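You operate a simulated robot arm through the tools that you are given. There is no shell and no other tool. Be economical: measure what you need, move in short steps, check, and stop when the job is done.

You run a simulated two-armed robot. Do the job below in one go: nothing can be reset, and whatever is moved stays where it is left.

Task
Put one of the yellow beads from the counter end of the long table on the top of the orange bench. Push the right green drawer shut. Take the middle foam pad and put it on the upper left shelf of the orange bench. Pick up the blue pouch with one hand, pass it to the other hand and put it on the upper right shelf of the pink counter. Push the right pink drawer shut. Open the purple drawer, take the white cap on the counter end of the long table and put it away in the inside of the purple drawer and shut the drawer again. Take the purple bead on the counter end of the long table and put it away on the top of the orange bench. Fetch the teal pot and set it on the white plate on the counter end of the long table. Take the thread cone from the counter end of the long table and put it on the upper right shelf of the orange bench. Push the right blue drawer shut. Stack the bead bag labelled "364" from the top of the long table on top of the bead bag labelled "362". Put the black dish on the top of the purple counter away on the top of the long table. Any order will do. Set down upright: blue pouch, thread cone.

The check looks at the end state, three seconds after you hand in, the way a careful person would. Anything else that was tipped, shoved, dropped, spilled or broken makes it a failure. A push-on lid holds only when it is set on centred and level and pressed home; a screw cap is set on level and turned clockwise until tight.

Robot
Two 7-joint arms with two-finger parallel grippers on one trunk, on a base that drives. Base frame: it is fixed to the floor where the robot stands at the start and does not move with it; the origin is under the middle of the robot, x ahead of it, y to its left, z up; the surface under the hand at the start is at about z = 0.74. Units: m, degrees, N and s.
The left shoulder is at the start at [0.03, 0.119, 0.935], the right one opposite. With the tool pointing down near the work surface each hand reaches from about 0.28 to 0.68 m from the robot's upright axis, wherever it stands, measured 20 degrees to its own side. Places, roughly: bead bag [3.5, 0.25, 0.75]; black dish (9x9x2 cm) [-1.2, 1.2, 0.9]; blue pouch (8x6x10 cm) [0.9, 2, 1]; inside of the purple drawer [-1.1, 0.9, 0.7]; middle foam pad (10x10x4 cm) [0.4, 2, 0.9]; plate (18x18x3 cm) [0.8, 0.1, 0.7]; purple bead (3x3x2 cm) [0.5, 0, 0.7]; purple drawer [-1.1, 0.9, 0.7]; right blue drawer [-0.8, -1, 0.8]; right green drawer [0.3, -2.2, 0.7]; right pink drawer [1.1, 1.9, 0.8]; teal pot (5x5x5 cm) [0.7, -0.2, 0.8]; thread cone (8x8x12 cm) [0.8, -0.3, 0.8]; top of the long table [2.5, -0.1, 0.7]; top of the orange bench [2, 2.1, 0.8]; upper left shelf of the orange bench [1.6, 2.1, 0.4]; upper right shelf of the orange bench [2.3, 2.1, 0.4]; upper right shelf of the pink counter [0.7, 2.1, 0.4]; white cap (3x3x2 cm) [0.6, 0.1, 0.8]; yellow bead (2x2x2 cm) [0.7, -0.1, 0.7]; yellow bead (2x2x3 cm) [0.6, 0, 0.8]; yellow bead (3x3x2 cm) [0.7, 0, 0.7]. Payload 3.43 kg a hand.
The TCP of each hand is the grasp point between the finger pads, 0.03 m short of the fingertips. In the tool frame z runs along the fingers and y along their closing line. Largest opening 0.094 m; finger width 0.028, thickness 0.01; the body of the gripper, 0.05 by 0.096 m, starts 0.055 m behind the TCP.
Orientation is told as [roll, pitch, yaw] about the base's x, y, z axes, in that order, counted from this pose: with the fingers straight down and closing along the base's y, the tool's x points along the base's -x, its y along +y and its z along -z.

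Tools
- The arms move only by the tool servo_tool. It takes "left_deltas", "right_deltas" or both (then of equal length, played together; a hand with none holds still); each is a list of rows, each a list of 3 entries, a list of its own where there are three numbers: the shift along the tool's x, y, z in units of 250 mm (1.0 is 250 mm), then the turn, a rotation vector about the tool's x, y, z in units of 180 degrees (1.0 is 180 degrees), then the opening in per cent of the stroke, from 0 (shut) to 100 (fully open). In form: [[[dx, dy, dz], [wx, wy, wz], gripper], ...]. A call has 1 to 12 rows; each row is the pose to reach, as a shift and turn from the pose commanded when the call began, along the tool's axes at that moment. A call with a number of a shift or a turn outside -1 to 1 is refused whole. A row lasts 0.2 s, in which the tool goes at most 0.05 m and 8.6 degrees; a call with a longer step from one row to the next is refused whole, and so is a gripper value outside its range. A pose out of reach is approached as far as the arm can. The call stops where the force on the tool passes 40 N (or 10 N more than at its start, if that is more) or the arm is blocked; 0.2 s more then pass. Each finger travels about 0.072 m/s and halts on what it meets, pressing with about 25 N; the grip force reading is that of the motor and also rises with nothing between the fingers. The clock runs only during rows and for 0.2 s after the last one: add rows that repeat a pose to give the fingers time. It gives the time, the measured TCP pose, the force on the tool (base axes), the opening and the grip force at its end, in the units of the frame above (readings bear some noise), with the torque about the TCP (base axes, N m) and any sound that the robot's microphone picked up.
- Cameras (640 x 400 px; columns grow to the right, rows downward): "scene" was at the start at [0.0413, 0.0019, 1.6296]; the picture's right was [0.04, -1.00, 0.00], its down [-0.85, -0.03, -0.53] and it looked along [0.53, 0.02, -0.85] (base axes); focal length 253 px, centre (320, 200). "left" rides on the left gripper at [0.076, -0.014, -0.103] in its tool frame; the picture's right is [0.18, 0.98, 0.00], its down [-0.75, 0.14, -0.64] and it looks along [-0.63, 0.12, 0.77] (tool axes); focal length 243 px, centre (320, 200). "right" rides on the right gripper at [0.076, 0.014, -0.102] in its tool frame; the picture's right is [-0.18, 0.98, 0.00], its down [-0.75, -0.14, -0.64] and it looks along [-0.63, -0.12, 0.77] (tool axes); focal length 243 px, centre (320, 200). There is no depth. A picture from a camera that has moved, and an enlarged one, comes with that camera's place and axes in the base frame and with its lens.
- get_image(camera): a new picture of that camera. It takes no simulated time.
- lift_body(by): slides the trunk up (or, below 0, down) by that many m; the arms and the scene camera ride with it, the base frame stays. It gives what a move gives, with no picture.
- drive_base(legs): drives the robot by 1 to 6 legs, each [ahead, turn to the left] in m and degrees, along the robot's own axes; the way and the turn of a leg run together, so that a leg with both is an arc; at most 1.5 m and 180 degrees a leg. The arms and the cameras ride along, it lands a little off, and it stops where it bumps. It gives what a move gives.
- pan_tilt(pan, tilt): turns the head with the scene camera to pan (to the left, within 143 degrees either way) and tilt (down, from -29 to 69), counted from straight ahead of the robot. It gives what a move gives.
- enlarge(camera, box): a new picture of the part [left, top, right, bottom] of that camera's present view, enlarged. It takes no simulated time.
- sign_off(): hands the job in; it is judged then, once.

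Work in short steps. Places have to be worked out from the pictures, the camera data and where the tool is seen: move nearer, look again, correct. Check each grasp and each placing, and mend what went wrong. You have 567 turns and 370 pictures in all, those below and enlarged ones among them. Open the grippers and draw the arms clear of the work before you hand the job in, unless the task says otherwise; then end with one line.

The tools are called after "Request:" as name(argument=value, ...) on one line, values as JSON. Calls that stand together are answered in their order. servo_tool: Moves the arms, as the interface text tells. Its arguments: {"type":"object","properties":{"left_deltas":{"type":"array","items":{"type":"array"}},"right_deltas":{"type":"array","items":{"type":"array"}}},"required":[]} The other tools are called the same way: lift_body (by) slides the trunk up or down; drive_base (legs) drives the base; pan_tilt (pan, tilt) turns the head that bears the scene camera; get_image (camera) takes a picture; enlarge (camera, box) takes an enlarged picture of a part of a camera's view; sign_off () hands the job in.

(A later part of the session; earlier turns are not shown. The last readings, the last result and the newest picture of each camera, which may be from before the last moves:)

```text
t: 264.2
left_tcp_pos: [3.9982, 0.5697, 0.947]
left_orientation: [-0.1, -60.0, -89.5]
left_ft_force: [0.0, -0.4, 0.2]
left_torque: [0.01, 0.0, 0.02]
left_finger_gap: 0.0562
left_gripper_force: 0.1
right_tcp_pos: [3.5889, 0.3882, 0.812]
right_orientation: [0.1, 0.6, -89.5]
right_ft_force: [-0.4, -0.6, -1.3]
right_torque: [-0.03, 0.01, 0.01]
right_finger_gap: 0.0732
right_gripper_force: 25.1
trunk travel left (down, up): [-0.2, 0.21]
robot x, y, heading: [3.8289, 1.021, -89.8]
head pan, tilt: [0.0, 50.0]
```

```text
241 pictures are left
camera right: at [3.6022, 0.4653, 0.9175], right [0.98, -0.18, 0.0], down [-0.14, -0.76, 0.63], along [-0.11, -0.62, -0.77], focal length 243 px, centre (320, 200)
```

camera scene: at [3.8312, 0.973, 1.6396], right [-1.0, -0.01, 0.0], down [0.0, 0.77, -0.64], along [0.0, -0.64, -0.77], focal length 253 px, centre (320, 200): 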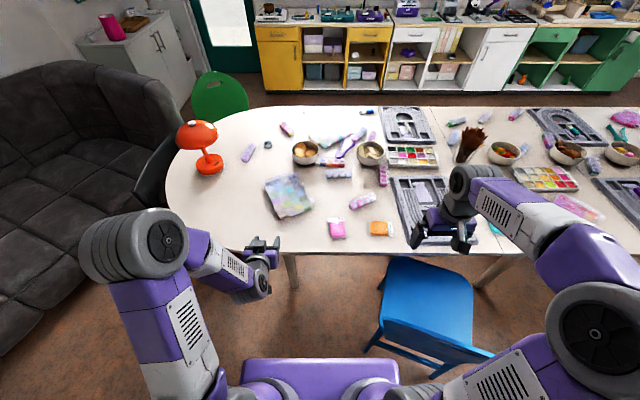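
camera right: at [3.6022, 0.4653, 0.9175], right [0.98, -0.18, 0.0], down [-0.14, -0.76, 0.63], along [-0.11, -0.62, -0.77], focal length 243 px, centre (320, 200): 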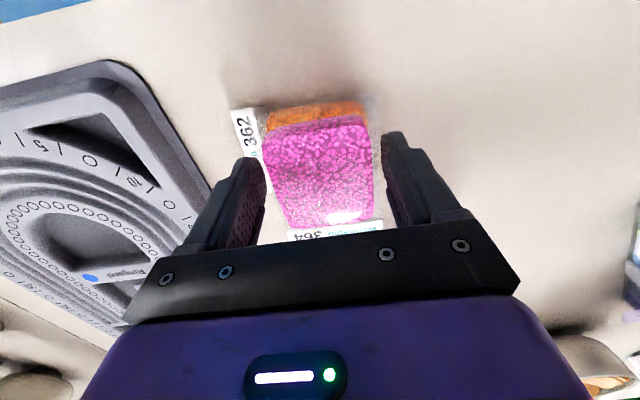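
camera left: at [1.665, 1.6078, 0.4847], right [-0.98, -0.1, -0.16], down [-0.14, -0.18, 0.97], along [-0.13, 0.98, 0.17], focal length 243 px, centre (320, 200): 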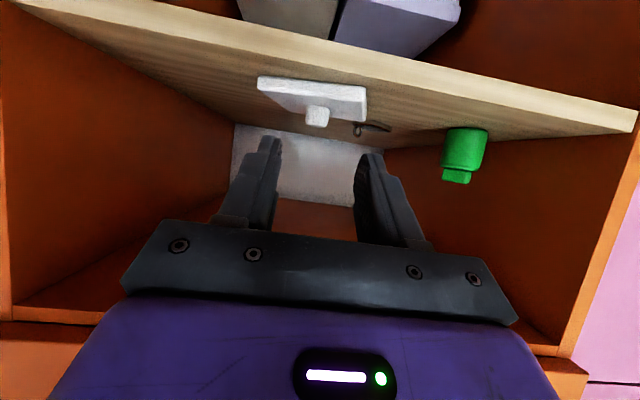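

Aligned. I lower until contact.

Request:
servo_tool(right_deltas=[[[0, 0, 0.02], [0, 0, 0], 0], [[0, 0, 0.04], [0, 0, 0], 0], [[0, 0, 0.05], [0, 0, 0], 0], [[0, 0, 0.05], [0, 0, 0], 0]])

Request:
servo_tool(right_deltas=[[[0, 0, 0.008], [0, 0, 0], 0], [[0, 0, 0.016], [0, 0, 0], 0], [[0, 0, 0.016], [0, 0, 0], 0]])

```text
t: 265.2
left_tcp_pos: [3.9983, 0.5696, 0.9466]
left_orientation: [0.1, -60.2, -89.5]
left_ft_force: [-0.4, 0.1, -0.7]
left_torque: [0.01, -0.03, 0.01]
left_finger_gap: 0.0563
left_gripper_force: 0.0
right_tcp_pos: [3.588, 0.3895, 0.8002]
right_orientation: [0.0, 0.5, -89.5]
right_ft_force: [0.3, 0.2, -1.1]
right_torque: [0.0, 0.01, 0.01]
right_finger_gap: 0.0732
right_gripper_force: 25.0
trunk travel left (down, up): [-0.2, 0.21]
robot x, y, heading: [3.8257, 1.0238, -89.5]
head pan, tilt: [0.0, 50.0]
```

```text
t: 266.0
left_tcp_pos: [4.0001, 0.5708, 0.947]
left_orientation: [0.0, -60.1, -89.6]
left_ft_force: [-0.4, -1.1, 0.1]
left_torque: [0.0, 0.0, 0.01]
left_finger_gap: 0.0563
left_gripper_force: 0.1
right_tcp_pos: [3.5885, 0.3906, 0.7974]
right_orientation: [0.2, 0.5, -89.5]
right_ft_force: [-0.4, 0.4, -1.0]
right_torque: [0.02, -0.02, 0.0]
right_finger_gap: 0.073
right_gripper_force: 24.6
trunk travel left (down, up): [-0.2, 0.21]
robot x, y, heading: [3.8278, 1.0219, -89.6]
head pan, tilt: [0.0, 50.0]
```

Request:
servo_tool(right_deltas=[[[0, 0, 0.008], [0, 0, 0], 0], [[0, 0, 0.016], [0, 0, 0], 0], [[0, 0, 0.016], [0, 0, 0], 0]])

Request:
servo_tool(right_deltas=[[[0, 0, 0.006], [0, 0, 0], 0], [[0, 0, 0.012], [0, 0, 0], 0], [[0, 0, 0.012], [0, 0, 0], 0]])

Request:
get_image(camera="right")

```text
t: 266.8
left_tcp_pos: [3.9988, 0.5708, 0.947]
left_orientation: [-0.1, -60.1, -89.5]
left_ft_force: [0.0, 0.1, 0.2]
left_torque: [0.03, 0.0, -0.01]
left_finger_gap: 0.0563
left_gripper_force: 0.0
right_tcp_pos: [3.588, 0.3902, 0.7934]
right_orientation: [0.1, 0.5, -89.4]
right_ft_force: [0.2, 0.2, 4.8]
right_torque: [0.03, -0.01, 0.0]
right_finger_gap: 0.0733
right_gripper_force: 24.9
trunk travel left (down, up): [-0.2, 0.21]
robot x, y, heading: [3.8306, 1.0199, -89.5]
head pan, tilt: [0.0, 50.0]
```

```text
t: 267.6
left_tcp_pos: [3.9992, 0.5719, 0.9482]
left_orientation: [-0.1, -60.1, -89.4]
left_ft_force: [-0.4, 0.1, 0.4]
left_torque: [0.01, -0.01, -0.04]
left_finger_gap: 0.0562
left_gripper_force: 0.1
right_tcp_pos: [3.5866, 0.3908, 0.7914]
right_orientation: [0.2, 0.4, -89.5]
right_ft_force: [0.5, -1.6, 16.1]
right_torque: [-0.08, -0.06, 0.01]
right_finger_gap: 0.0734
right_gripper_force: 24.9
trunk travel left (down, up): [-0.2, 0.21]
robot x, y, heading: [3.8304, 1.0219, -89.4]
head pan, tilt: [0.0, 50.0]
```

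```text
240 pictures are left
camera right: at [3.6017, 0.4665, 0.8955], right [0.98, -0.18, 0.0], down [-0.14, -0.76, 0.64], along [-0.11, -0.63, -0.77], focal length 243 px, centre (320, 200)
```

right: 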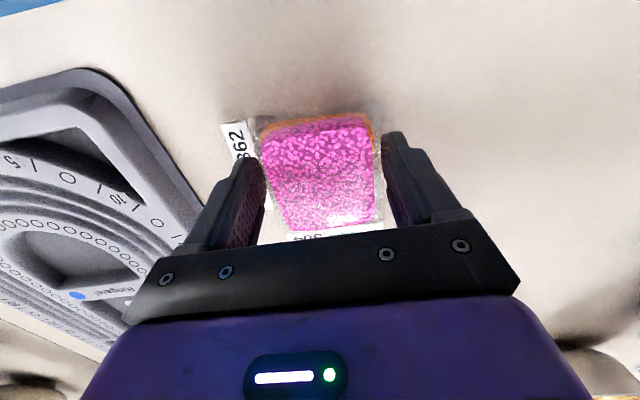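

Contact with the lower bag (16 N), well centred. I ease off, open and raise.

Request:
servo_tool(right_deltas=[[[0, 0, -0.01], [0, 0, 0], 0], [[0, 0, -0.01], [0, 0, 0], 82], [[0, 0, -0.01], [0, 0, 0], 90], [[0, 0, -0.01], [0, 0, 0], 100], [[0, 0, -0.01], [0, 0, 0], 100], [[0, 0, -0.08], [0, 0, 0], 100], [[0, 0, -0.2], [0, 0, 0], 100], [[0, 0, -0.35], [0, 0, 0], 100], [[0, 0, -0.5], [0, 0, 0], 100]])

Request:
get_image(camera="right")

```text
t: 269.6
left_tcp_pos: [3.9982, 0.5696, 0.947]
left_orientation: [0.0, -60.1, -89.5]
left_ft_force: [0.5, 0.4, -0.2]
left_torque: [0.03, 0.0, 0.02]
left_finger_gap: 0.0562
left_gripper_force: 0.1
right_tcp_pos: [3.5886, 0.3899, 0.9142]
right_orientation: [0.1, 0.6, -89.5]
right_ft_force: [-0.6, 0.2, -0.2]
right_torque: [-0.04, 0.0, 0.03]
right_finger_gap: 0.0936
right_gripper_force: 0.1
trunk travel left (down, up): [-0.2, 0.21]
robot x, y, heading: [3.8309, 1.0152, -89.5]
head pan, tilt: [0.0, 50.0]
```

```text
239 pictures are left
camera right: at [3.602, 0.4658, 1.0197], right [0.98, -0.18, 0.0], down [-0.14, -0.76, 0.63], along [-0.11, -0.62, -0.77], focal length 243 px, centre (320, 200)
```

right: 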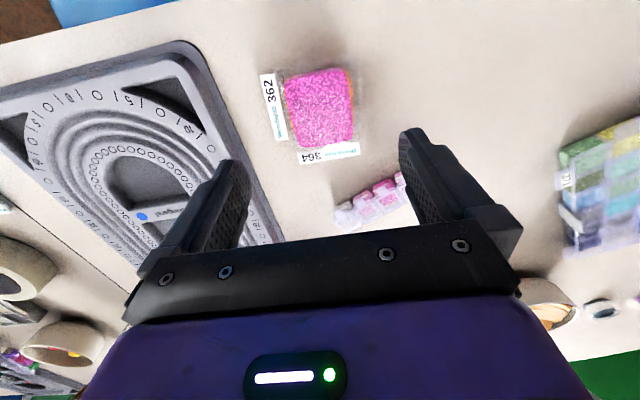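

364 sits squarely on 362. I retract the right hand, back off, and drive back along the corridor toward the counter end.

Request:
servo_tool(right_deltas=[[[0.15, 0, -0.05], [0, 0, 0], 100], [[0.3, 0, -0.1], [0, 0, 0], 100], [[0.45, 0, -0.15], [0, 0, 0], 100], [[0.6, 0, -0.2], [0, 0, 0], 100], [[0.75, 0, -0.25], [0, 0, 0], 100], [[0.88, 0, -0.3], [0, 0, 0], 100]])

Request:
drive_base(legs=[[-0.31, 0], [0, -90.4], [0.95, 0], [0, 10], [1.4, 0], [0, -10]])

Request:
pan_tilt(pan=0, tilt=35)

Request:
get_image(camera="scene")

```text
t: 271.0
left_tcp_pos: [3.9993, 0.5716, 0.9471]
left_orientation: [-0.1, -60.1, -89.5]
left_ft_force: [-0.1, -0.3, -0.3]
left_torque: [0.02, -0.01, 0.02]
left_finger_gap: 0.0563
left_gripper_force: 0.0
right_tcp_pos: [3.585, 0.6099, 0.9908]
right_orientation: [0.0, 0.4, -89.5]
right_ft_force: [0.7, 0.6, 0.0]
right_torque: [-0.03, -0.01, -0.02]
right_finger_gap: 0.094
right_gripper_force: 0.1
trunk travel left (down, up): [-0.2, 0.21]
robot x, y, heading: [3.8303, 1.0248, -89.4]
head pan, tilt: [0.0, 50.0]
```

```text
t: 289.5
left_tcp_pos: [1.0426, 0.9142, 0.948]
left_orientation: [-0.1, -60.0, 179.8]
left_ft_force: [0.1, -0.2, 0.4]
left_torque: [0.0, 0.01, 0.02]
left_finger_gap: 0.0565
left_gripper_force: 0.0
right_tcp_pos: [1.0864, 1.3286, 0.9914]
right_orientation: [0.1, 0.5, 179.7]
right_ft_force: [0.5, 0.3, 1.1]
right_torque: [-0.02, -0.01, -0.02]
right_finger_gap: 0.0938
right_gripper_force: 0.0
trunk travel left (down, up): [-0.2, 0.21]
robot x, y, heading: [1.4938, 1.0812, 179.8]
head pan, tilt: [0.0, 50.0]
```

```text
t: 290.2
left_tcp_pos: [1.0423, 0.9143, 0.9473]
left_orientation: [0.0, -60.1, 179.9]
left_ft_force: [-0.2, 0.0, 0.4]
left_torque: [0.0, -0.01, -0.03]
left_finger_gap: 0.0565
left_gripper_force: 0.0
right_tcp_pos: [1.0858, 1.3282, 0.9893]
right_orientation: [0.1, 0.6, 179.8]
right_ft_force: [0.4, 0.7, -0.1]
right_torque: [-0.01, 0.01, 0.0]
right_finger_gap: 0.0943
right_gripper_force: 0.1
trunk travel left (down, up): [-0.2, 0.21]
robot x, y, heading: [1.4966, 1.0788, 179.8]
head pan, tilt: [0.0, 35.0]
```

```text
238 pictures are left
camera scene: at [1.4394, 1.0795, 1.6612], right [0.0, 1.0, 0.0], down [0.57, 0.0, -0.82], along [-0.82, 0.0, -0.57], focal length 253 px, centre (320, 200)
```

scene: 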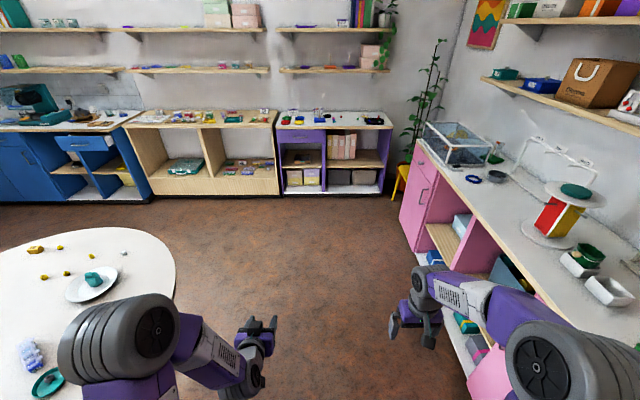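

The way is clear. I drive to the table's rounded end, approaching diagonally.

Request:
drive_base(legs=[[0.7, 0], [0, 39.5], [0.9, 0], [0, 96]])

Request:
pan_tilt(pan=0, tilt=52)

Request:
get_image(camera="scene")

```text
t: 304.5
left_tcp_pos: [0.5174, 0.322, 0.9476]
left_orientation: [0.0, -60.0, -43.7]
left_ft_force: [-0.2, -0.4, -0.8]
left_torque: [0.0, -0.01, 0.0]
left_finger_gap: 0.0566
left_gripper_force: 0.1
right_tcp_pos: [0.2016, 0.052, 0.9899]
right_orientation: [0.1, 0.6, -43.7]
right_ft_force: [-0.5, 0.1, -0.8]
right_torque: [0.0, 0.02, 0.03]
right_finger_gap: 0.0942
right_gripper_force: 0.1
trunk travel left (down, up): [-0.2, 0.21]
robot x, y, heading: [0.0743, 0.5139, -43.8]
head pan, tilt: [0.0, 35.0]
```

```text
t: 305.3
left_tcp_pos: [0.5166, 0.3219, 0.9466]
left_orientation: [0.1, -60.1, -43.7]
left_ft_force: [0.1, 0.3, 0.5]
left_torque: [-0.05, 0.02, 0.01]
left_finger_gap: 0.0562
left_gripper_force: 0.0
right_tcp_pos: [0.2022, 0.0522, 0.9905]
right_orientation: [0.1, 0.6, -43.6]
right_ft_force: [0.7, -0.5, 0.5]
right_torque: [-0.02, 0.02, 0.01]
right_finger_gap: 0.0941
right_gripper_force: 0.1
trunk travel left (down, up): [-0.2, 0.21]
robot x, y, heading: [0.0777, 0.5147, -43.7]
head pan, tilt: [0.0, 52.0]
```

```text
237 pictures are left
camera scene: at [0.1105, 0.4823, 1.6369], right [-0.69, -0.72, 0.0], down [-0.57, 0.55, -0.62], along [0.44, -0.43, -0.79], focal length 253 px, centre (320, 200)
```

scene: 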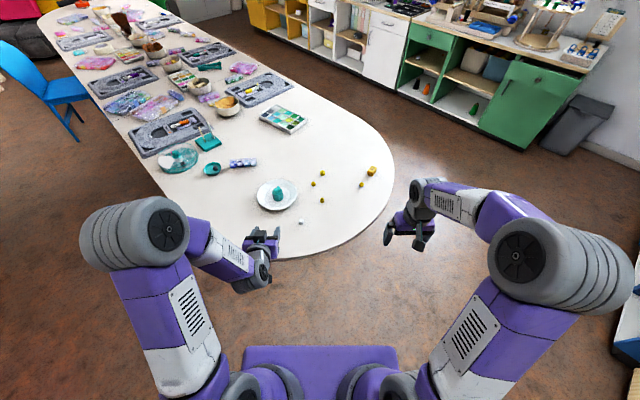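

Cap and beads are ahead. I drive 0.12 m closer, and level the left hand above the cap.

Request:
drive_base(legs=[[0.12, 0]])

Request:
servo_tool(left_deltas=[[[0, 0, -0.05], [0, 0.047, 0], 100], [[0, 0, -0.1], [0, 0.094, 0], 100], [[0, 0, -0.1], [0, 0.141, 0], 100], [[0, 0, -0.1], [0, 0.188, 0], 100], [[0, 0, -0.1], [0, 0.235, 0], 100], [[0, 0, -0.1], [0, 0.282, 0], 100], [[0, 0, -0.1], [0, 0.333, 0], 100], [[0, 0, -0.1], [0, 0.333, 0], 100]])

Request:
get_image(camera="left")

Request:
enlarge(camera="scene", box=[240, 150, 400, 250])

```text
t: 306.5
left_tcp_pos: [0.6044, 0.2398, 0.9469]
left_orientation: [0.0, -60.0, -43.7]
left_ft_force: [0.0, 0.8, 0.2]
left_torque: [0.02, -0.02, 0.01]
left_finger_gap: 0.0565
left_gripper_force: 0.1
right_tcp_pos: [0.2873, -0.0308, 0.9903]
right_orientation: [0.2, 0.6, -43.7]
right_ft_force: [-0.4, -0.9, -0.2]
right_torque: [0.04, 0.02, -0.01]
right_finger_gap: 0.094
right_gripper_force: 0.1
trunk travel left (down, up): [-0.2, 0.21]
robot x, y, heading: [0.1618, 0.4351, -43.5]
head pan, tilt: [0.0, 52.0]
```

```text
refused: row 7 steps farther than a row can; nothing moved
```

```text
236 pictures are left
camera left: at [0.5027, 0.3166, 0.9333], right [0.61, 0.77, -0.16], down [-0.03, 0.23, 0.97], along [0.79, -0.59, 0.16], focal length 243 px, centre (320, 200)
```

left: 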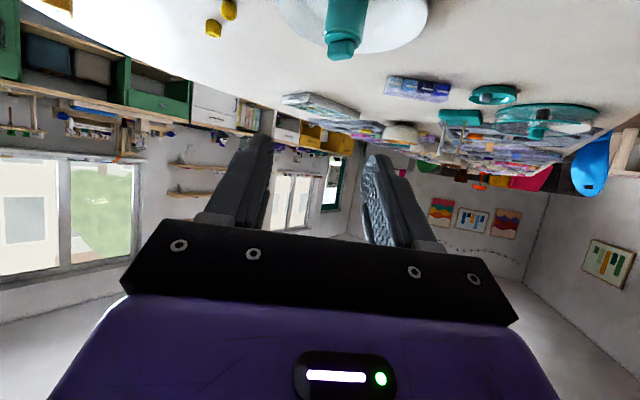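

```text
4.00 times, centred on (320, 200) of scene
camera zoom: at [0.1971, 0.3992, 1.6368], right [-0.69, -0.72, 0.0], down [-0.57, 0.55, -0.61], along [0.44, -0.43, -0.79], focal length 1014 px, centre (320, 200)
```

zoom: 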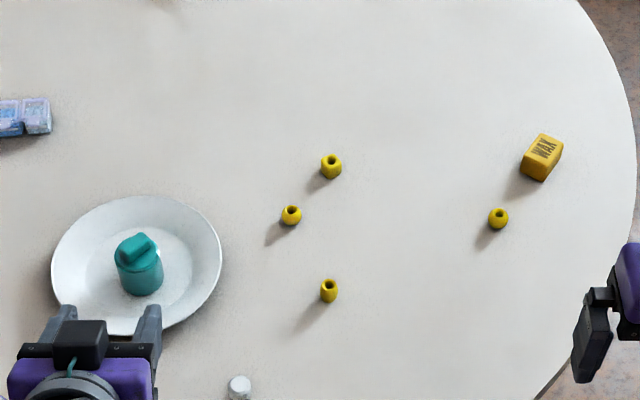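

Cap ≈ (0.584, 0.139), nearest bead ≈ (0.605, -0.002). I level the left hand above the cap with smaller steps.

Request:
servo_tool(left_deltas=[[[0.02, -0.044, 0.0], [0, 0.042, 0], 100], [[0.04, -0.087, 0.02], [0, 0.083, 0], 100], [[0.06, -0.131, 0.06], [0, 0.125, 0], 100], [[0.08, -0.174, 0.12], [0, 0.167, 0], 100], [[0.1, -0.218, 0.18], [0, 0.208, 0], 100], [[0.12, -0.261, 0.24], [0, 0.25, 0], 100], [[0.14, -0.305, 0.3], [0, 0.292, 0], 100], [[0.157, -0.348, 0.344], [0, 0.333, 0], 100], [[0.157, -0.348, 0.344], [0, 0.333, 0], 100]])

Request:
get_image(camera="left")

```text
t: 308.5
left_tcp_pos: [0.5826, 0.1393, 0.8705]
left_orientation: [0.1, 0.0, -43.7]
left_ft_force: [0.4, -0.7, 1.1]
left_torque: [0.0, 0.0, 0.01]
left_finger_gap: 0.0941
left_gripper_force: 0.1
right_tcp_pos: [0.2865, -0.0298, 0.9901]
right_orientation: [0.1, 0.6, -43.7]
right_ft_force: [-0.3, -0.2, -0.5]
right_torque: [0.01, -0.02, -0.02]
right_finger_gap: 0.094
right_gripper_force: 0.2
trunk travel left (down, up): [-0.2, 0.21]
robot x, y, heading: [0.1602, 0.4301, -43.8]
head pan, tilt: [0.0, 52.0]
```

```text
234 pictures are left
camera left: at [0.5176, 0.1818, 0.9748], right [0.55, 0.84, 0.0], down [0.64, -0.42, 0.64], along [0.54, -0.35, -0.77], focal length 243 px, centre (320, 200)
```

left: 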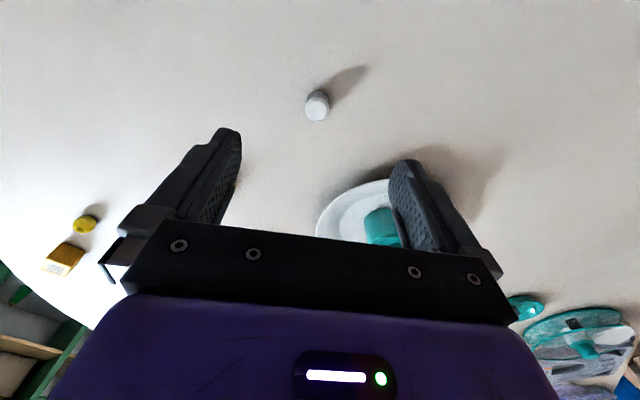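

The cap is under the hand. I descend and grip it.

Request:
servo_tool(left_deltas=[[[0.01, -0.008, 0.12], [0, 0, 0], 70], [[0.01, -0.008, 0.24], [0, 0, 0], 60], [[0.01, -0.008, 0.34], [0, 0, 0], 60], [[0.01, -0.008, 0.394], [0, 0, 0], 60], [[0.01, -0.008, 0.394], [0, 0, 0], 0], [[0.01, -0.008, 0.394], [0, 0, 0], 0], [[0.01, -0.008, 0.394], [0, 0, 0], 0], [[0.01, -0.008, 0.394], [0, 0, 0], 0]])

Request:
servo_tool(left_deltas=[[[0, 0, -0.04], [0, 0, 0], 0], [[0, 0, -0.08], [0, 0, 0], 0], [[0, 0, -0.16], [0, 0, 0], 0], [[0, 0, -0.28], [0, 0, 0], 0], [[0, 0, -0.4], [0, 0, 0], 0]])

Request:
get_image(camera="left")

```text
t: 310.3
left_tcp_pos: [0.5786, 0.1408, 0.7721]
left_orientation: [0.1, -0.1, -43.7]
left_ft_force: [-0.2, -0.2, 0.3]
left_torque: [0.0, -0.02, -0.01]
left_finger_gap: 0.0197
left_gripper_force: 24.8
right_tcp_pos: [0.2877, -0.0301, 0.9907]
right_orientation: [0.2, 0.6, -43.7]
right_ft_force: [0.0, -0.5, 0.0]
right_torque: [0.03, 0.01, -0.04]
right_finger_gap: 0.0938
right_gripper_force: 0.1
trunk travel left (down, up): [-0.2, 0.21]
robot x, y, heading: [0.1616, 0.4339, -43.9]
head pan, tilt: [0.0, 52.0]
```

```text
t: 311.5
left_tcp_pos: [0.5788, 0.1415, 0.8751]
left_orientation: [0.0, 0.0, -43.7]
left_ft_force: [0.0, -0.4, -0.8]
left_torque: [0.04, -0.04, 0.0]
left_finger_gap: 0.0196
left_gripper_force: 25.5
right_tcp_pos: [0.2865, -0.0296, 0.991]
right_orientation: [0.1, 0.6, -43.6]
right_ft_force: [0.2, 0.6, -1.2]
right_torque: [-0.04, -0.01, -0.03]
right_finger_gap: 0.0939
right_gripper_force: 0.0
trunk travel left (down, up): [-0.2, 0.21]
robot x, y, heading: [0.1608, 0.4343, -43.8]
head pan, tilt: [0.0, 52.0]
```

```text
233 pictures are left
camera left: at [0.5135, 0.1835, 0.9781], right [0.55, 0.84, 0.0], down [0.64, -0.42, 0.64], along [0.54, -0.35, -0.77], focal length 243 px, centre (320, 200)
```

left: 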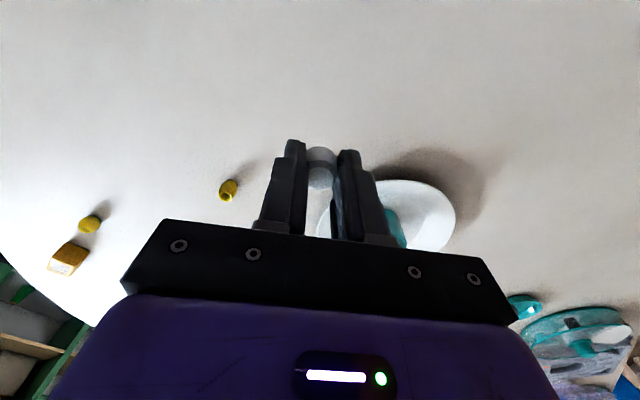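

Cap held. I park the left hand up and left, while the right hand goes above the yellow bead.

Request:
servo_tool(left_deltas=[[[0.05, 0.1, -0.1], [0, 0, 0], 0], [[0.1, 0.22, -0.18], [0, 0, 0], 0], [[0.18, 0.34, -0.26], [0, 0, 0], 0], [[0.26, 0.46, -0.34], [0, 0, 0], 0], [[0.34, 0.58, -0.42], [0, 0, 0], 0], [[0.4, 0.7, -0.48], [0, 0, 0], 0], [[0.45, 0.8, -0.5], [0, 0, 0], 0], [[0.45, 0.8, -0.5], [0, 0, 0], 0], [[0.45, 0.8, -0.5], [0, 0, 0], 0]], right_deltas=[[[-0.1, 0.1, 0], [0, 0, 0], 100], [[-0.2, 0.21, 0.05], [0, 0, 0], 100], [[-0.31, 0.33, 0.1], [0, 0, 0], 100], [[-0.42, 0.45, 0.16], [0, 0, 0], 100], [[-0.53, 0.57, 0.22], [0, 0, 0], 100], [[-0.64, 0.7, 0.29], [0, 0, 0], 100], [[-0.75, 0.83, 0.38], [0, 0, 0], 100], [[-0.844, 0.959, 0.48], [0, 0, 0], 100], [[-0.844, 0.959, 0.48], [0, 0, 0], 100]])

Request:
get_image(camera="right")

```text
t: 313.5
left_tcp_pos: [0.6353, 0.3649, 0.9958]
left_orientation: [-0.1, -0.2, -43.7]
left_ft_force: [-0.2, 0.0, -0.8]
left_torque: [0.03, -0.02, 0.04]
left_finger_gap: 0.0196
left_gripper_force: 25.2
right_tcp_pos: [0.6034, 0.0005, 0.8708]
right_orientation: [0.1, 0.6, -43.7]
right_ft_force: [-0.7, -0.3, -0.3]
right_torque: [0.02, -0.01, -0.01]
right_finger_gap: 0.0939
right_gripper_force: 0.0
trunk travel left (down, up): [-0.2, 0.21]
robot x, y, heading: [0.1611, 0.4314, -43.6]
head pan, tilt: [0.0, 52.0]
```

```text
232 pictures are left
camera right: at [0.5596, 0.0634, 0.9741], right [0.81, 0.58, 0.0], down [0.45, -0.63, 0.63], along [0.37, -0.51, -0.77], focal length 243 px, centre (320, 200)
```

right: 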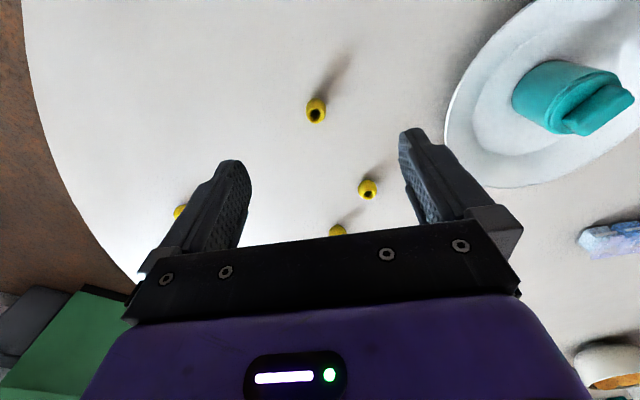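

Bead is centred. I descend and grip it.

Request:
servo_tool(right_deltas=[[[0.003, 0, 0.12], [0, 0, 0], 70], [[0.003, 0, 0.24], [0, 0, 0], 50], [[0.003, 0, 0.34], [0, 0, 0], 50], [[0.003, 0, 0.394], [0, 0, 0], 50], [[0.003, 0, 0.394], [0, 0, 0], 0], [[0.003, 0, 0.394], [0, 0, 0], 0], [[0.003, 0, 0.394], [0, 0, 0], 0], [[0.003, 0, 0.394], [0, 0, 0], 0]])

Request:
servo_tool(right_deltas=[[[0, 0, -0.04], [0, 0, 0], 0], [[0, 0, -0.08], [0, 0, 0], 0], [[0, 0, -0.16], [0, 0, 0], 0], [[0, 0, -0.28], [0, 0, 0], 0], [[0, 0, -0.4], [0, 0, 0], 0], [[0.1, -0.08, -0.5], [0, 0, 0], 0], [[0.2, -0.2, -0.56], [0, 0, 0], 0], [[0.35, -0.32, -0.6], [0, 0, 0], 0], [[0.5, -0.44, -0.62], [0, 0, 0], 0], [[0.65, -0.56, -0.62], [0, 0, 0], 0]])

Request:
get_image(camera="right")

```text
t: 315.3
left_tcp_pos: [0.6364, 0.3637, 0.9964]
left_orientation: [0.0, -0.2, -43.7]
left_ft_force: [0.7, 0.0, -0.3]
left_torque: [0.0, 0.01, -0.03]
left_finger_gap: 0.0194
left_gripper_force: 25.1
right_tcp_pos: [0.6028, 0.0001, 0.7717]
right_orientation: [0.1, 0.6, -43.6]
right_ft_force: [0.5, 0.0, 0.3]
right_torque: [0.0, 0.02, 0.03]
right_finger_gap: 0.0116
right_gripper_force: 24.7
trunk travel left (down, up): [-0.2, 0.21]
robot x, y, heading: [0.1617, 0.4324, -43.6]
head pan, tilt: [0.0, 52.0]
```

```text
t: 317.5
left_tcp_pos: [0.6353, 0.364, 0.9969]
left_orientation: [0.0, -0.2, -43.8]
left_ft_force: [0.1, -0.2, 0.6]
left_torque: [-0.02, -0.01, 0.0]
left_finger_gap: 0.0197
left_gripper_force: 24.8
right_tcp_pos: [0.389, 0.0116, 0.927]
right_orientation: [0.2, 0.6, -43.7]
right_ft_force: [0.4, 0.5, -0.1]
right_torque: [0.01, -0.07, 0.01]
right_finger_gap: 0.011
right_gripper_force: 25.3
trunk travel left (down, up): [-0.2, 0.21]
robot x, y, heading: [0.1621, 0.4314, -43.3]
head pan, tilt: [0.0, 52.0]
```

```text
231 pictures are left
camera right: at [0.3452, 0.074, 1.0321], right [0.81, 0.58, 0.0], down [0.45, -0.63, 0.64], along [0.37, -0.52, -0.77], focal length 243 px, centre (320, 200)
```

right: 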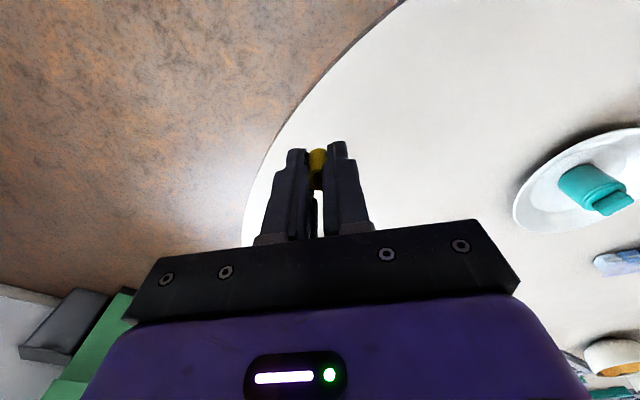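

Bead held. I back away from the table and drive to the orange bench again.

Request:
drive_base(legs=[[-0.28, 0], [0, 88], [0.7, 0], [0, -44.5], [1.5, 0]])

Request:
get_image(camera="right")

```text
t: 335.5
left_tcp_pos: [2.3318, 1.349, 0.9956]
left_orientation: [0.1, -0.2, -0.8]
left_ft_force: [0.0, 0.5, -0.5]
left_torque: [0.0, 0.02, 0.0]
left_finger_gap: 0.0202
left_gripper_force: 25.3
right_tcp_pos: [2.3912, 0.9229, 0.9273]
right_orientation: [0.1, 0.6, -0.8]
right_ft_force: [0.1, -0.2, 0.7]
right_torque: [-0.01, -0.01, -0.04]
right_finger_gap: 0.0109
right_gripper_force: 25.3
trunk travel left (down, up): [-0.2, 0.21]
robot x, y, heading: [1.9352, 1.0796, -0.9]
head pan, tilt: [0.0, 52.0]
```

```text
230 pictures are left
camera right: at [2.3172, 0.9389, 1.0319], right [0.2, 0.98, 0.0], down [0.76, -0.15, 0.63], along [0.62, -0.13, -0.77], focal length 243 px, centre (320, 200)
```

right: 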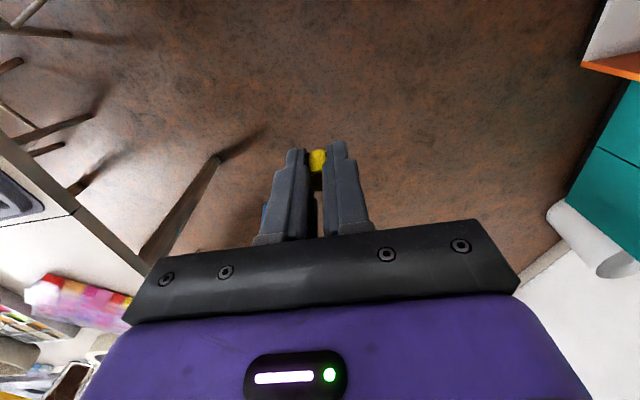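

Still held. I go 0.2 m further, turn to the bench and approach.

Request:
drive_base(legs=[[0.2, 0], [0, 91], [0.2, 0]])

Request:
get_image(camera="scene")

```text
t: 342.3
left_tcp_pos: [1.8265, 1.6501, 0.995]
left_orientation: [0.0, -0.1, 92.8]
left_ft_force: [-0.9, 1.1, 0.8]
left_torque: [-0.05, 0.0, -0.01]
left_finger_gap: 0.02
left_gripper_force: 24.9
right_tcp_pos: [2.2476, 1.7354, 0.9271]
right_orientation: [0.1, 0.6, 92.6]
right_ft_force: [-0.3, 0.3, 0.0]
right_torque: [-0.01, 0.0, 0.01]
right_finger_gap: 0.0107
right_gripper_force: 24.5
trunk travel left (down, up): [-0.2, 0.21]
robot x, y, heading: [2.1262, 1.2744, 92.7]
head pan, tilt: [0.0, 52.0]
```

```text
229 pictures are left
camera scene: at [2.1238, 1.3168, 1.6368], right [1.0, 0.05, 0.0], down [0.04, -0.79, -0.61], along [-0.03, 0.61, -0.79], focal length 253 px, centre (320, 200)
```

scene: 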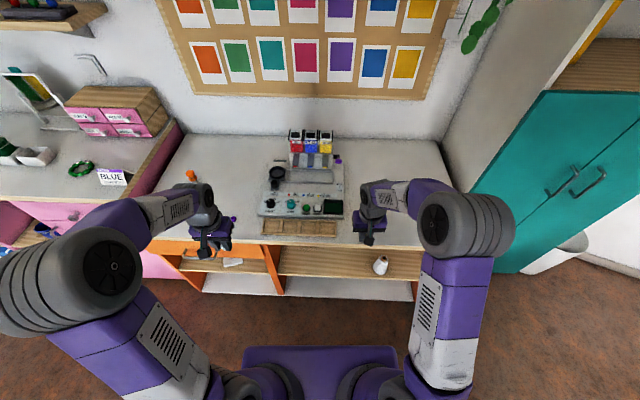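

I move the right hand over the clear right part of the bench top (2.36, 1.86).

Request:
servo_tool(right_deltas=[[[-0.08, -0.08, 0], [0, 0, 0], 0], [[-0.16, -0.16, 0.02], [0, 0, 0], 0], [[-0.24, -0.24, 0.06], [0, 0, 0], 0], [[-0.32, -0.32, 0.12], [0, 0, 0], 0], [[-0.4, -0.4, 0.2], [0, 0, 0], 0], [[-0.478, -0.472, 0.28], [0, 0, 0], 0], [[-0.478, -0.472, 0.308], [0, 0, 0], 0], [[-0.478, -0.472, 0.308], [0, 0, 0], 0]])

Request:
get_image(camera="right")

```text
t: 344.1
left_tcp_pos: [1.827, 1.6494, 0.9977]
left_orientation: [0.0, -0.2, 92.7]
left_ft_force: [-0.4, -0.2, -0.3]
left_torque: [0.01, 0.04, -0.01]
left_finger_gap: 0.0202
left_gripper_force: 25.2
right_tcp_pos: [2.3597, 1.8586, 0.8478]
right_orientation: [0.1, 0.5, 92.6]
right_ft_force: [0.6, 0.3, -0.6]
right_torque: [-0.03, 0.01, 0.03]
right_finger_gap: 0.0113
right_gripper_force: 24.5
trunk travel left (down, up): [-0.2, 0.21]
robot x, y, heading: [2.1256, 1.2749, 92.5]
head pan, tilt: [0.0, 52.0]
```

```text
228 pictures are left
camera right: at [2.3493, 1.7844, 0.9532], right [-0.99, 0.14, 0.0], down [0.11, 0.77, 0.63], along [0.09, 0.63, -0.77], focal length 243 px, centre (320, 200)
```

right: 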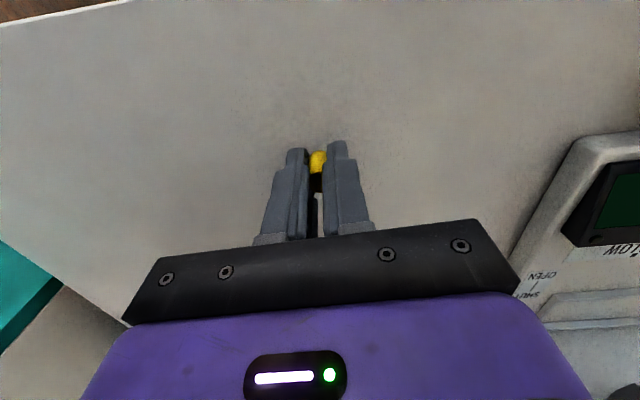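

Request:
servo_tool(right_deltas=[[[0, 0, 0.02], [0, 0, 0], 0], [[0, 0, 0.04], [0, 0, 0], 0], [[0, 0, 0.05], [0, 0, 0], 0], [[0, 0, 0.056], [0, 0, 0], 0], [[0, 0, 0.056], [0, 0, 0], 0]])

Request:
servo_tool(right_deltas=[[[0, 0, 0.006], [0, 0, 0], 0], [[0, 0, 0.012], [0, 0, 0], 0], [[0, 0, 0.012], [0, 0, 0], 0]])

```text
t: 345.3
left_tcp_pos: [1.8265, 1.6492, 0.9962]
left_orientation: [0.0, -0.1, 92.6]
left_ft_force: [-0.1, 0.2, -0.1]
left_torque: [0.0, 0.0, 0.0]
left_finger_gap: 0.0202
left_gripper_force: 25.3
right_tcp_pos: [2.3594, 1.8591, 0.8342]
right_orientation: [0.1, 0.6, 92.6]
right_ft_force: [0.1, 1.4, -0.5]
right_torque: [0.0, 0.02, -0.01]
right_finger_gap: 0.0109
right_gripper_force: 25.2
trunk travel left (down, up): [-0.2, 0.21]
robot x, y, heading: [2.1233, 1.2747, 92.6]
head pan, tilt: [0.0, 52.0]
```

```text
t: 346.1
left_tcp_pos: [1.8269, 1.6483, 0.9966]
left_orientation: [-0.1, 0.0, 92.7]
left_ft_force: [0.2, -0.7, 0.0]
left_torque: [-0.01, 0.01, 0.02]
left_finger_gap: 0.0201
left_gripper_force: 24.6
right_tcp_pos: [2.3594, 1.8584, 0.8302]
right_orientation: [0.2, 0.5, 92.6]
right_ft_force: [0.4, -0.7, 0.1]
right_torque: [0.0, 0.02, -0.01]
right_finger_gap: 0.0107
right_gripper_force: 25.0
trunk travel left (down, up): [-0.2, 0.21]
robot x, y, heading: [2.1217, 1.2731, 92.8]
head pan, tilt: [0.0, 52.0]
```

Request:
servo_tool(right_deltas=[[[0, 0, 0.006], [0, 0, 0], 0], [[0, 0, 0.01], [0, 0, 0], 0], [[0, 0, 0.01], [0, 0, 0], 0]])

Request:
get_image(camera="right")

```text
t: 346.9
left_tcp_pos: [1.827, 1.6482, 0.9968]
left_orientation: [0.0, -0.3, 92.7]
left_ft_force: [-1.2, -0.3, 1.4]
left_torque: [-0.02, -0.01, -0.01]
left_finger_gap: 0.0201
left_gripper_force: 24.9
right_tcp_pos: [2.3603, 1.8585, 0.8292]
right_orientation: [0.1, 0.4, 92.6]
right_ft_force: [-0.1, -2.0, 8.9]
right_torque: [-0.04, 0.02, 0.01]
right_finger_gap: 0.011
right_gripper_force: 24.8
trunk travel left (down, up): [-0.2, 0.21]
robot x, y, heading: [2.1251, 1.2738, 92.5]
head pan, tilt: [0.0, 52.0]
```

```text
227 pictures are left
camera right: at [2.35, 1.7838, 0.9349], right [-0.99, 0.14, 0.0], down [0.11, 0.76, 0.64], along [0.09, 0.63, -0.77], focal length 243 px, centre (320, 200)
```

right: 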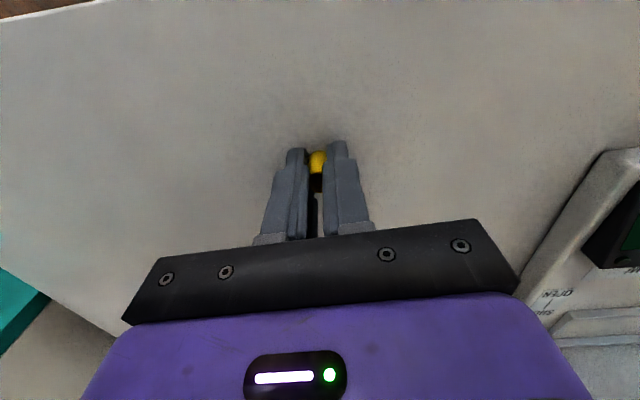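

Contact (9 N). I open slowly and raise.

Request:
servo_tool(right_deltas=[[[0, 0, -0.008], [0, 0, 0], 0], [[0, 0, -0.008], [0, 0, 0], 15], [[0, 0, -0.008], [0, 0, 0], 20], [[0, 0, -0.008], [0, 0, 0], 28], [[0, 0, -0.008], [0, 0, 0], 40], [[0, 0, -0.008], [0, 0, 0], 50], [[0, 0, -0.1], [0, 0, 0], 50], [[0, 0, -0.25], [0, 0, 0], 50], [[0, 0, -0.4], [0, 0, 0], 50]])

Request:
get_image(camera="right")

```text
t: 348.9
left_tcp_pos: [1.828, 1.6481, 0.9964]
left_orientation: [0.0, -0.2, 92.7]
left_ft_force: [-0.3, 0.1, -0.7]
left_torque: [-0.01, 0.01, 0.01]
left_finger_gap: 0.0199
left_gripper_force: 25.1
right_tcp_pos: [2.3601, 1.8606, 0.9289]
right_orientation: [0.1, 0.6, 92.6]
right_ft_force: [0.4, -0.7, -0.6]
right_torque: [0.03, 0.0, -0.01]
right_finger_gap: 0.0469
right_gripper_force: 0.1
trunk travel left (down, up): [-0.2, 0.21]
robot x, y, heading: [2.1247, 1.2702, 92.6]
head pan, tilt: [0.0, 52.0]
```

```text
226 pictures are left
camera right: at [2.3503, 1.7854, 1.0334], right [-0.99, 0.14, 0.0], down [0.11, 0.77, 0.63], along [0.09, 0.63, -0.77], focal length 243 px, centre (320, 200)
```

right: 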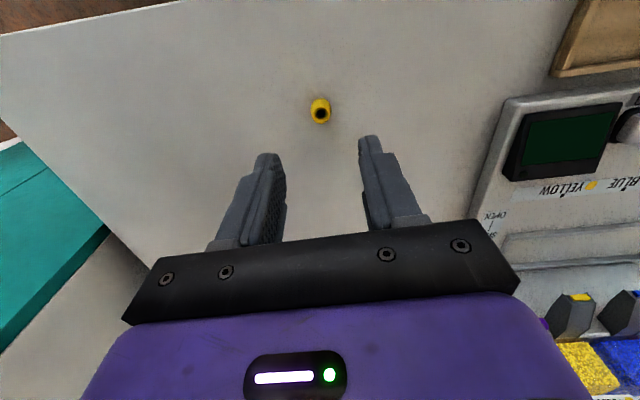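

The yellow bead stands on the bench top. I retract and drive over to the purple counter.

Request:
servo_tool(right_deltas=[[[0.15, 0, -0.05], [0, 0, 0], 50], [[0.3, 0, -0.1], [0, 0, 0], 30], [[0.45, 0, -0.1], [0, 0, 0], 0], [[0.6, 0, -0.1], [0, 0, 0], 0], [[0.75, 0, -0.1], [0, 0, 0], 0]])

Request:
drive_base(legs=[[-0.33, 0], [0, 87.3], [1.5, 0], [0.85, 0]])

Request:
pan_tilt(pan=0, tilt=40)

Request:
get_image(camera="scene")

```text
t: 350.1
left_tcp_pos: [1.8275, 1.6484, 0.9962]
left_orientation: [0.0, -0.2, 92.7]
left_ft_force: [-0.6, -1.2, 0.1]
left_torque: [0.01, 0.0, -0.01]
left_finger_gap: 0.0201
left_gripper_force: 25.2
right_tcp_pos: [2.3678, 1.6705, 0.958]
right_orientation: [0.2, 0.5, 92.7]
right_ft_force: [-0.7, -0.5, 0.2]
right_torque: [-0.02, -0.02, 0.02]
right_finger_gap: 0.0
right_gripper_force: 24.8
trunk travel left (down, up): [-0.2, 0.21]
robot x, y, heading: [2.1251, 1.2698, 92.9]
head pan, tilt: [0.0, 52.0]
```

```text
t: 367.0
left_tcp_pos: [-0.5695, 0.6344, 0.9966]
left_orientation: [0.0, -0.1, -178.7]
left_ft_force: [-0.3, -0.2, 0.2]
left_torque: [0.02, -0.04, 0.01]
left_finger_gap: 0.0199
left_gripper_force: 25.4
right_tcp_pos: [-0.5795, 1.1754, 0.9557]
right_orientation: [0.1, 0.6, -178.7]
right_ft_force: [-0.3, -0.6, -0.6]
right_torque: [-0.03, 0.01, -0.01]
right_finger_gap: 0.0
right_gripper_force: 24.7
trunk travel left (down, up): [-0.2, 0.21]
robot x, y, heading: [-0.1832, 0.9229, -178.8]
head pan, tilt: [0.0, 52.0]
```

```text
t: 367.7
left_tcp_pos: [-0.5684, 0.6344, 0.9959]
left_orientation: [0.0, -0.1, -178.7]
left_ft_force: [0.3, 1.2, 0.0]
left_torque: [-0.01, 0.03, 0.03]
left_finger_gap: 0.0201
left_gripper_force: 25.1
right_tcp_pos: [-0.5793, 1.1755, 0.9555]
right_orientation: [0.1, 0.6, -178.7]
right_ft_force: [0.0, -0.3, 0.0]
right_torque: [-0.01, 0.01, 0.02]
right_finger_gap: 0.0
right_gripper_force: 24.8
trunk travel left (down, up): [-0.2, 0.21]
robot x, y, heading: [-0.1832, 0.9239, -179.1]
head pan, tilt: [0.0, 40.0]
```

```text
225 pictures are left
camera scene: at [-0.237, 0.9203, 1.6537], right [-0.02, 1.0, 0.0], down [0.64, 0.01, -0.77], along [-0.77, -0.02, -0.64], focal length 253 px, centre (320, 200)
```

scene: 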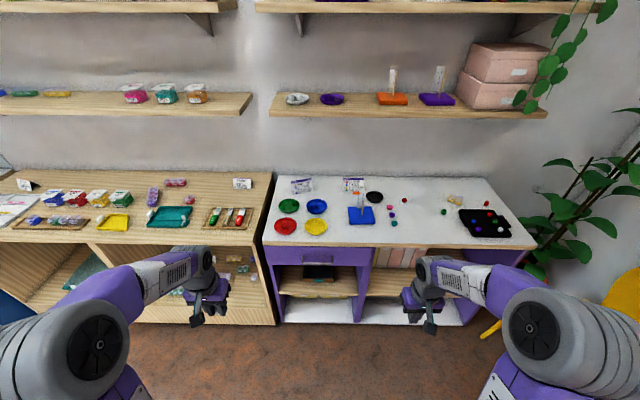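

Request:
enlarge(camera="scene", box=[250, 160, 450, 285])

```text
3.20 times, centred on (350, 222) of scene
camera zoom: at [-0.237, 0.9203, 1.6537], right [-0.02, 1.0, 0.0], down [0.64, 0.01, -0.77], along [-0.77, -0.02, -0.64], focal length 811 px, centre (224, 128)
```

zoom: 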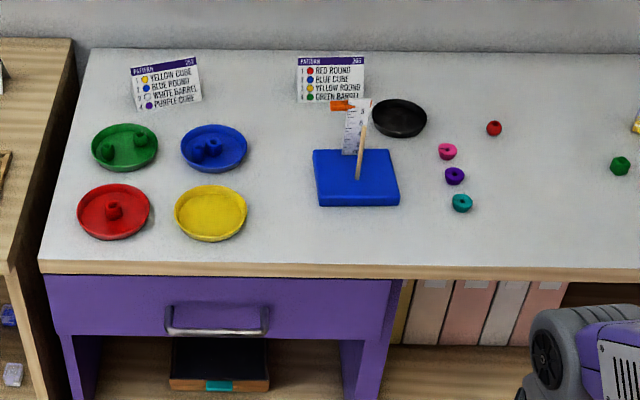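

The drawer has a bar handle around (-0.84, 0.90, 0.82). I bring the right hand to a horizontal pose first.

Request:
servo_tool(right_deltas=[[[-0.05, 0.02, 0.02], [0, -0.047, 0], 0], [[-0.1, 0.04, 0.04], [0, -0.094, 0], 20], [[-0.15, 0.06, 0.06], [0, -0.141, 0], 40], [[-0.2, 0.08, 0.08], [0, -0.188, 0], 60], [[-0.25, 0.1, 0.1], [0, -0.235, 0], 80], [[-0.28, 0.12, 0.12], [0, -0.282, 0], 100], [[-0.28, 0.14, 0.14], [0, -0.329, 0], 100], [[-0.28, 0.16, 0.16], [0, -0.376, 0], 100], [[-0.28, 0.18, 0.18], [0, -0.423, 0], 100], [[-0.28, 0.2, 0.2], [0, -0.47, 0], 100], [[-0.28, 0.2, 0.2], [0, -0.47, 0], 100]])

Request:
servo_tool(right_deltas=[[[0, 0, 0], [0, 0, -0.046], 100], [[0, 0, 0], [0, 0, -0.092], 100], [[0, 0, 0], [0, 0, -0.138], 100], [[0, 0, 0], [0, 0, -0.184], 100], [[0, 0, 0], [0, 0, -0.23], 100], [[0, 0, 0], [0, 0, -0.276], 100], [[0, 0, 0], [0, 0, -0.322], 100], [[0, 0, 0], [0, 0, -0.368], 100], [[0, 0, 0], [0, 0, -0.414], 100], [[0, 0, 0], [0, 0, -0.46], 100], [[0, 0, 0], [0, 0, -0.5], 100]])

Request:
get_image(camera="scene")

Request:
get_image(camera="right")

```text
t: 370.1
left_tcp_pos: [-0.5683, 0.6358, 0.9969]
left_orientation: [0.0, -0.2, -178.6]
left_ft_force: [0.7, -0.2, 0.0]
left_torque: [0.01, 0.02, -0.03]
left_finger_gap: 0.0201
left_gripper_force: 25.0
right_tcp_pos: [-0.6472, 1.1241, 0.9067]
right_orientation: [1.2, -84.1, -180.1]
right_ft_force: [0.0, 0.9, -0.5]
right_torque: [-0.02, 0.02, -0.03]
right_finger_gap: 0.0938
right_gripper_force: 0.1
trunk travel left (down, up): [-0.2, 0.21]
robot x, y, heading: [-0.1842, 0.9253, -178.6]
head pan, tilt: [0.0, 40.0]
```

```text
t: 372.5
left_tcp_pos: [-0.5687, 0.6349, 0.9962]
left_orientation: [0.0, -0.1, -178.8]
left_ft_force: [0.5, 0.3, -0.1]
left_torque: [-0.02, 0.01, 0.0]
left_finger_gap: 0.02
left_gripper_force: 25.4
right_tcp_pos: [-0.647, 1.1239, 0.9049]
right_orientation: [-83.9, 0.0, -88.7]
right_ft_force: [0.2, -0.1, 0.8]
right_torque: [-0.02, -0.03, 0.01]
right_finger_gap: 0.0939
right_gripper_force: 0.1
trunk travel left (down, up): [-0.2, 0.21]
robot x, y, heading: [-0.1858, 0.9193, -178.7]
head pan, tilt: [0.0, 40.0]
```

```text
223 pictures are left
camera scene: at [-0.2371, 0.92, 1.6537], right [-0.02, 1.0, 0.0], down [0.64, 0.01, -0.77], along [-0.77, -0.02, -0.64], focal length 253 px, centre (320, 200)
```

scene: 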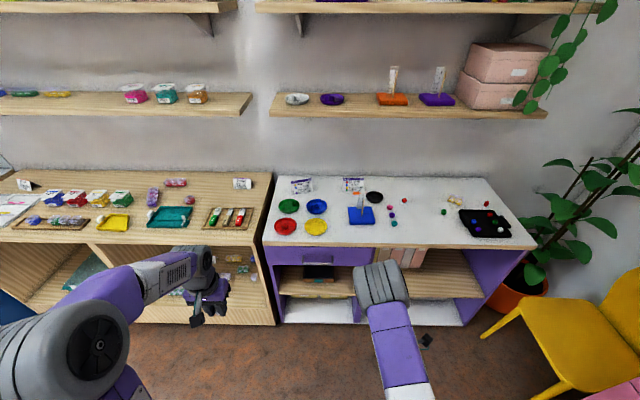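

```text
222 pictures are left
camera right: at [-0.5448, 1.2034, 0.9038], right [0.11, -0.18, -0.98], down [0.64, -0.74, 0.21], along [-0.76, -0.65, 0.04], focal length 243 px, centre (320, 200)
```

right: 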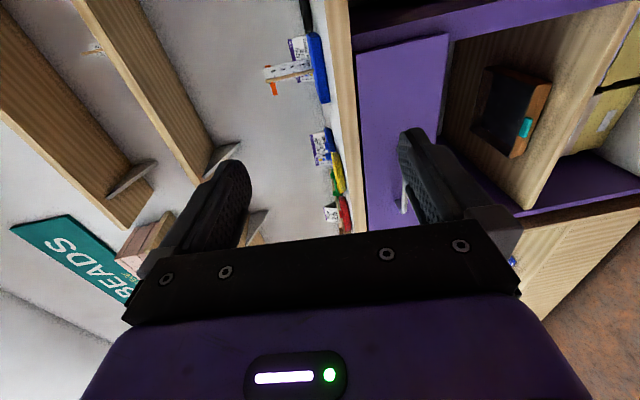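

The horizontal, vertically-closing pose works. I move the hand in front of the handle at about z 0.80 and look again.

Request:
servo_tool(right_deltas=[[[-0.128, 0.06, 0], [0, 0, 0], 100], [[-0.256, 0.12, 0], [0, 0, 0], 100], [[-0.384, 0.18, 0], [0, 0, 0], 100], [[-0.512, 0.24, 0], [0, 0, 0], 100], [[-0.64, 0.3, 0.05], [0, 0, 0], 100], [[-0.768, 0.36, 0.1], [0, 0, 0], 100], [[-0.896, 0.42, 0.1], [0, 0, 0], 100], [[-0.896, 0.42, 0.1], [0, 0, 0], 100]])

Request:
get_image(camera="right")

Request:
enlarge(camera="scene", box=[250, 200, 410, 300])

```text
t: 374.3
left_tcp_pos: [-0.569, 0.6354, 0.9954]
left_orientation: [-0.1, 0.0, -178.7]
left_ft_force: [0.1, 0.9, -0.3]
left_torque: [0.01, -0.02, 0.0]
left_finger_gap: 0.0201
left_gripper_force: 24.9
right_tcp_pos: [-0.657, 0.8997, 0.8017]
right_orientation: [-84.0, -0.1, -88.8]
right_ft_force: [0.2, 0.1, 0.4]
right_torque: [0.03, -0.01, 0.0]
right_finger_gap: 0.0939
right_gripper_force: 0.1
trunk travel left (down, up): [-0.2, 0.21]
robot x, y, heading: [-0.1838, 0.9197, -178.8]
head pan, tilt: [0.0, 40.0]
```

```text
221 pictures are left
camera right: at [-0.5545, 0.9792, 0.7989], right [0.11, -0.18, -0.98], down [0.64, -0.74, 0.21], along [-0.76, -0.65, 0.04], focal length 243 px, centre (320, 200)
```

right: 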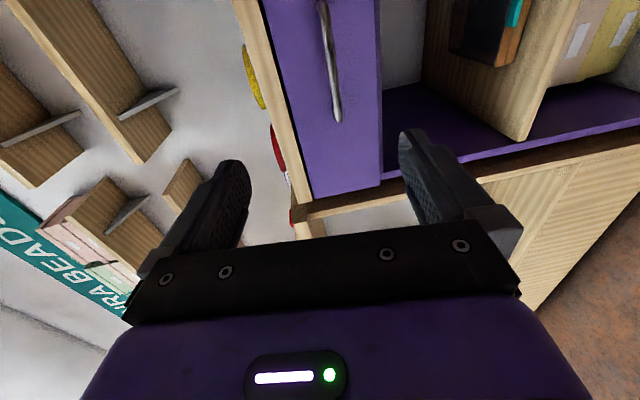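

```text
4.00 times, centred on (330, 250) of scene
camera zoom: at [-0.2372, 0.9206, 1.6537], right [-0.02, 1.0, 0.0], down [0.64, 0.01, -0.77], along [-0.77, -0.02, -0.64], focal length 1014 px, centre (280, 0)
```

zoom: 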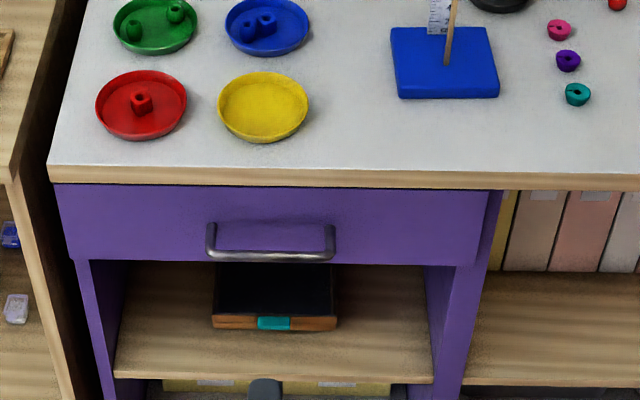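

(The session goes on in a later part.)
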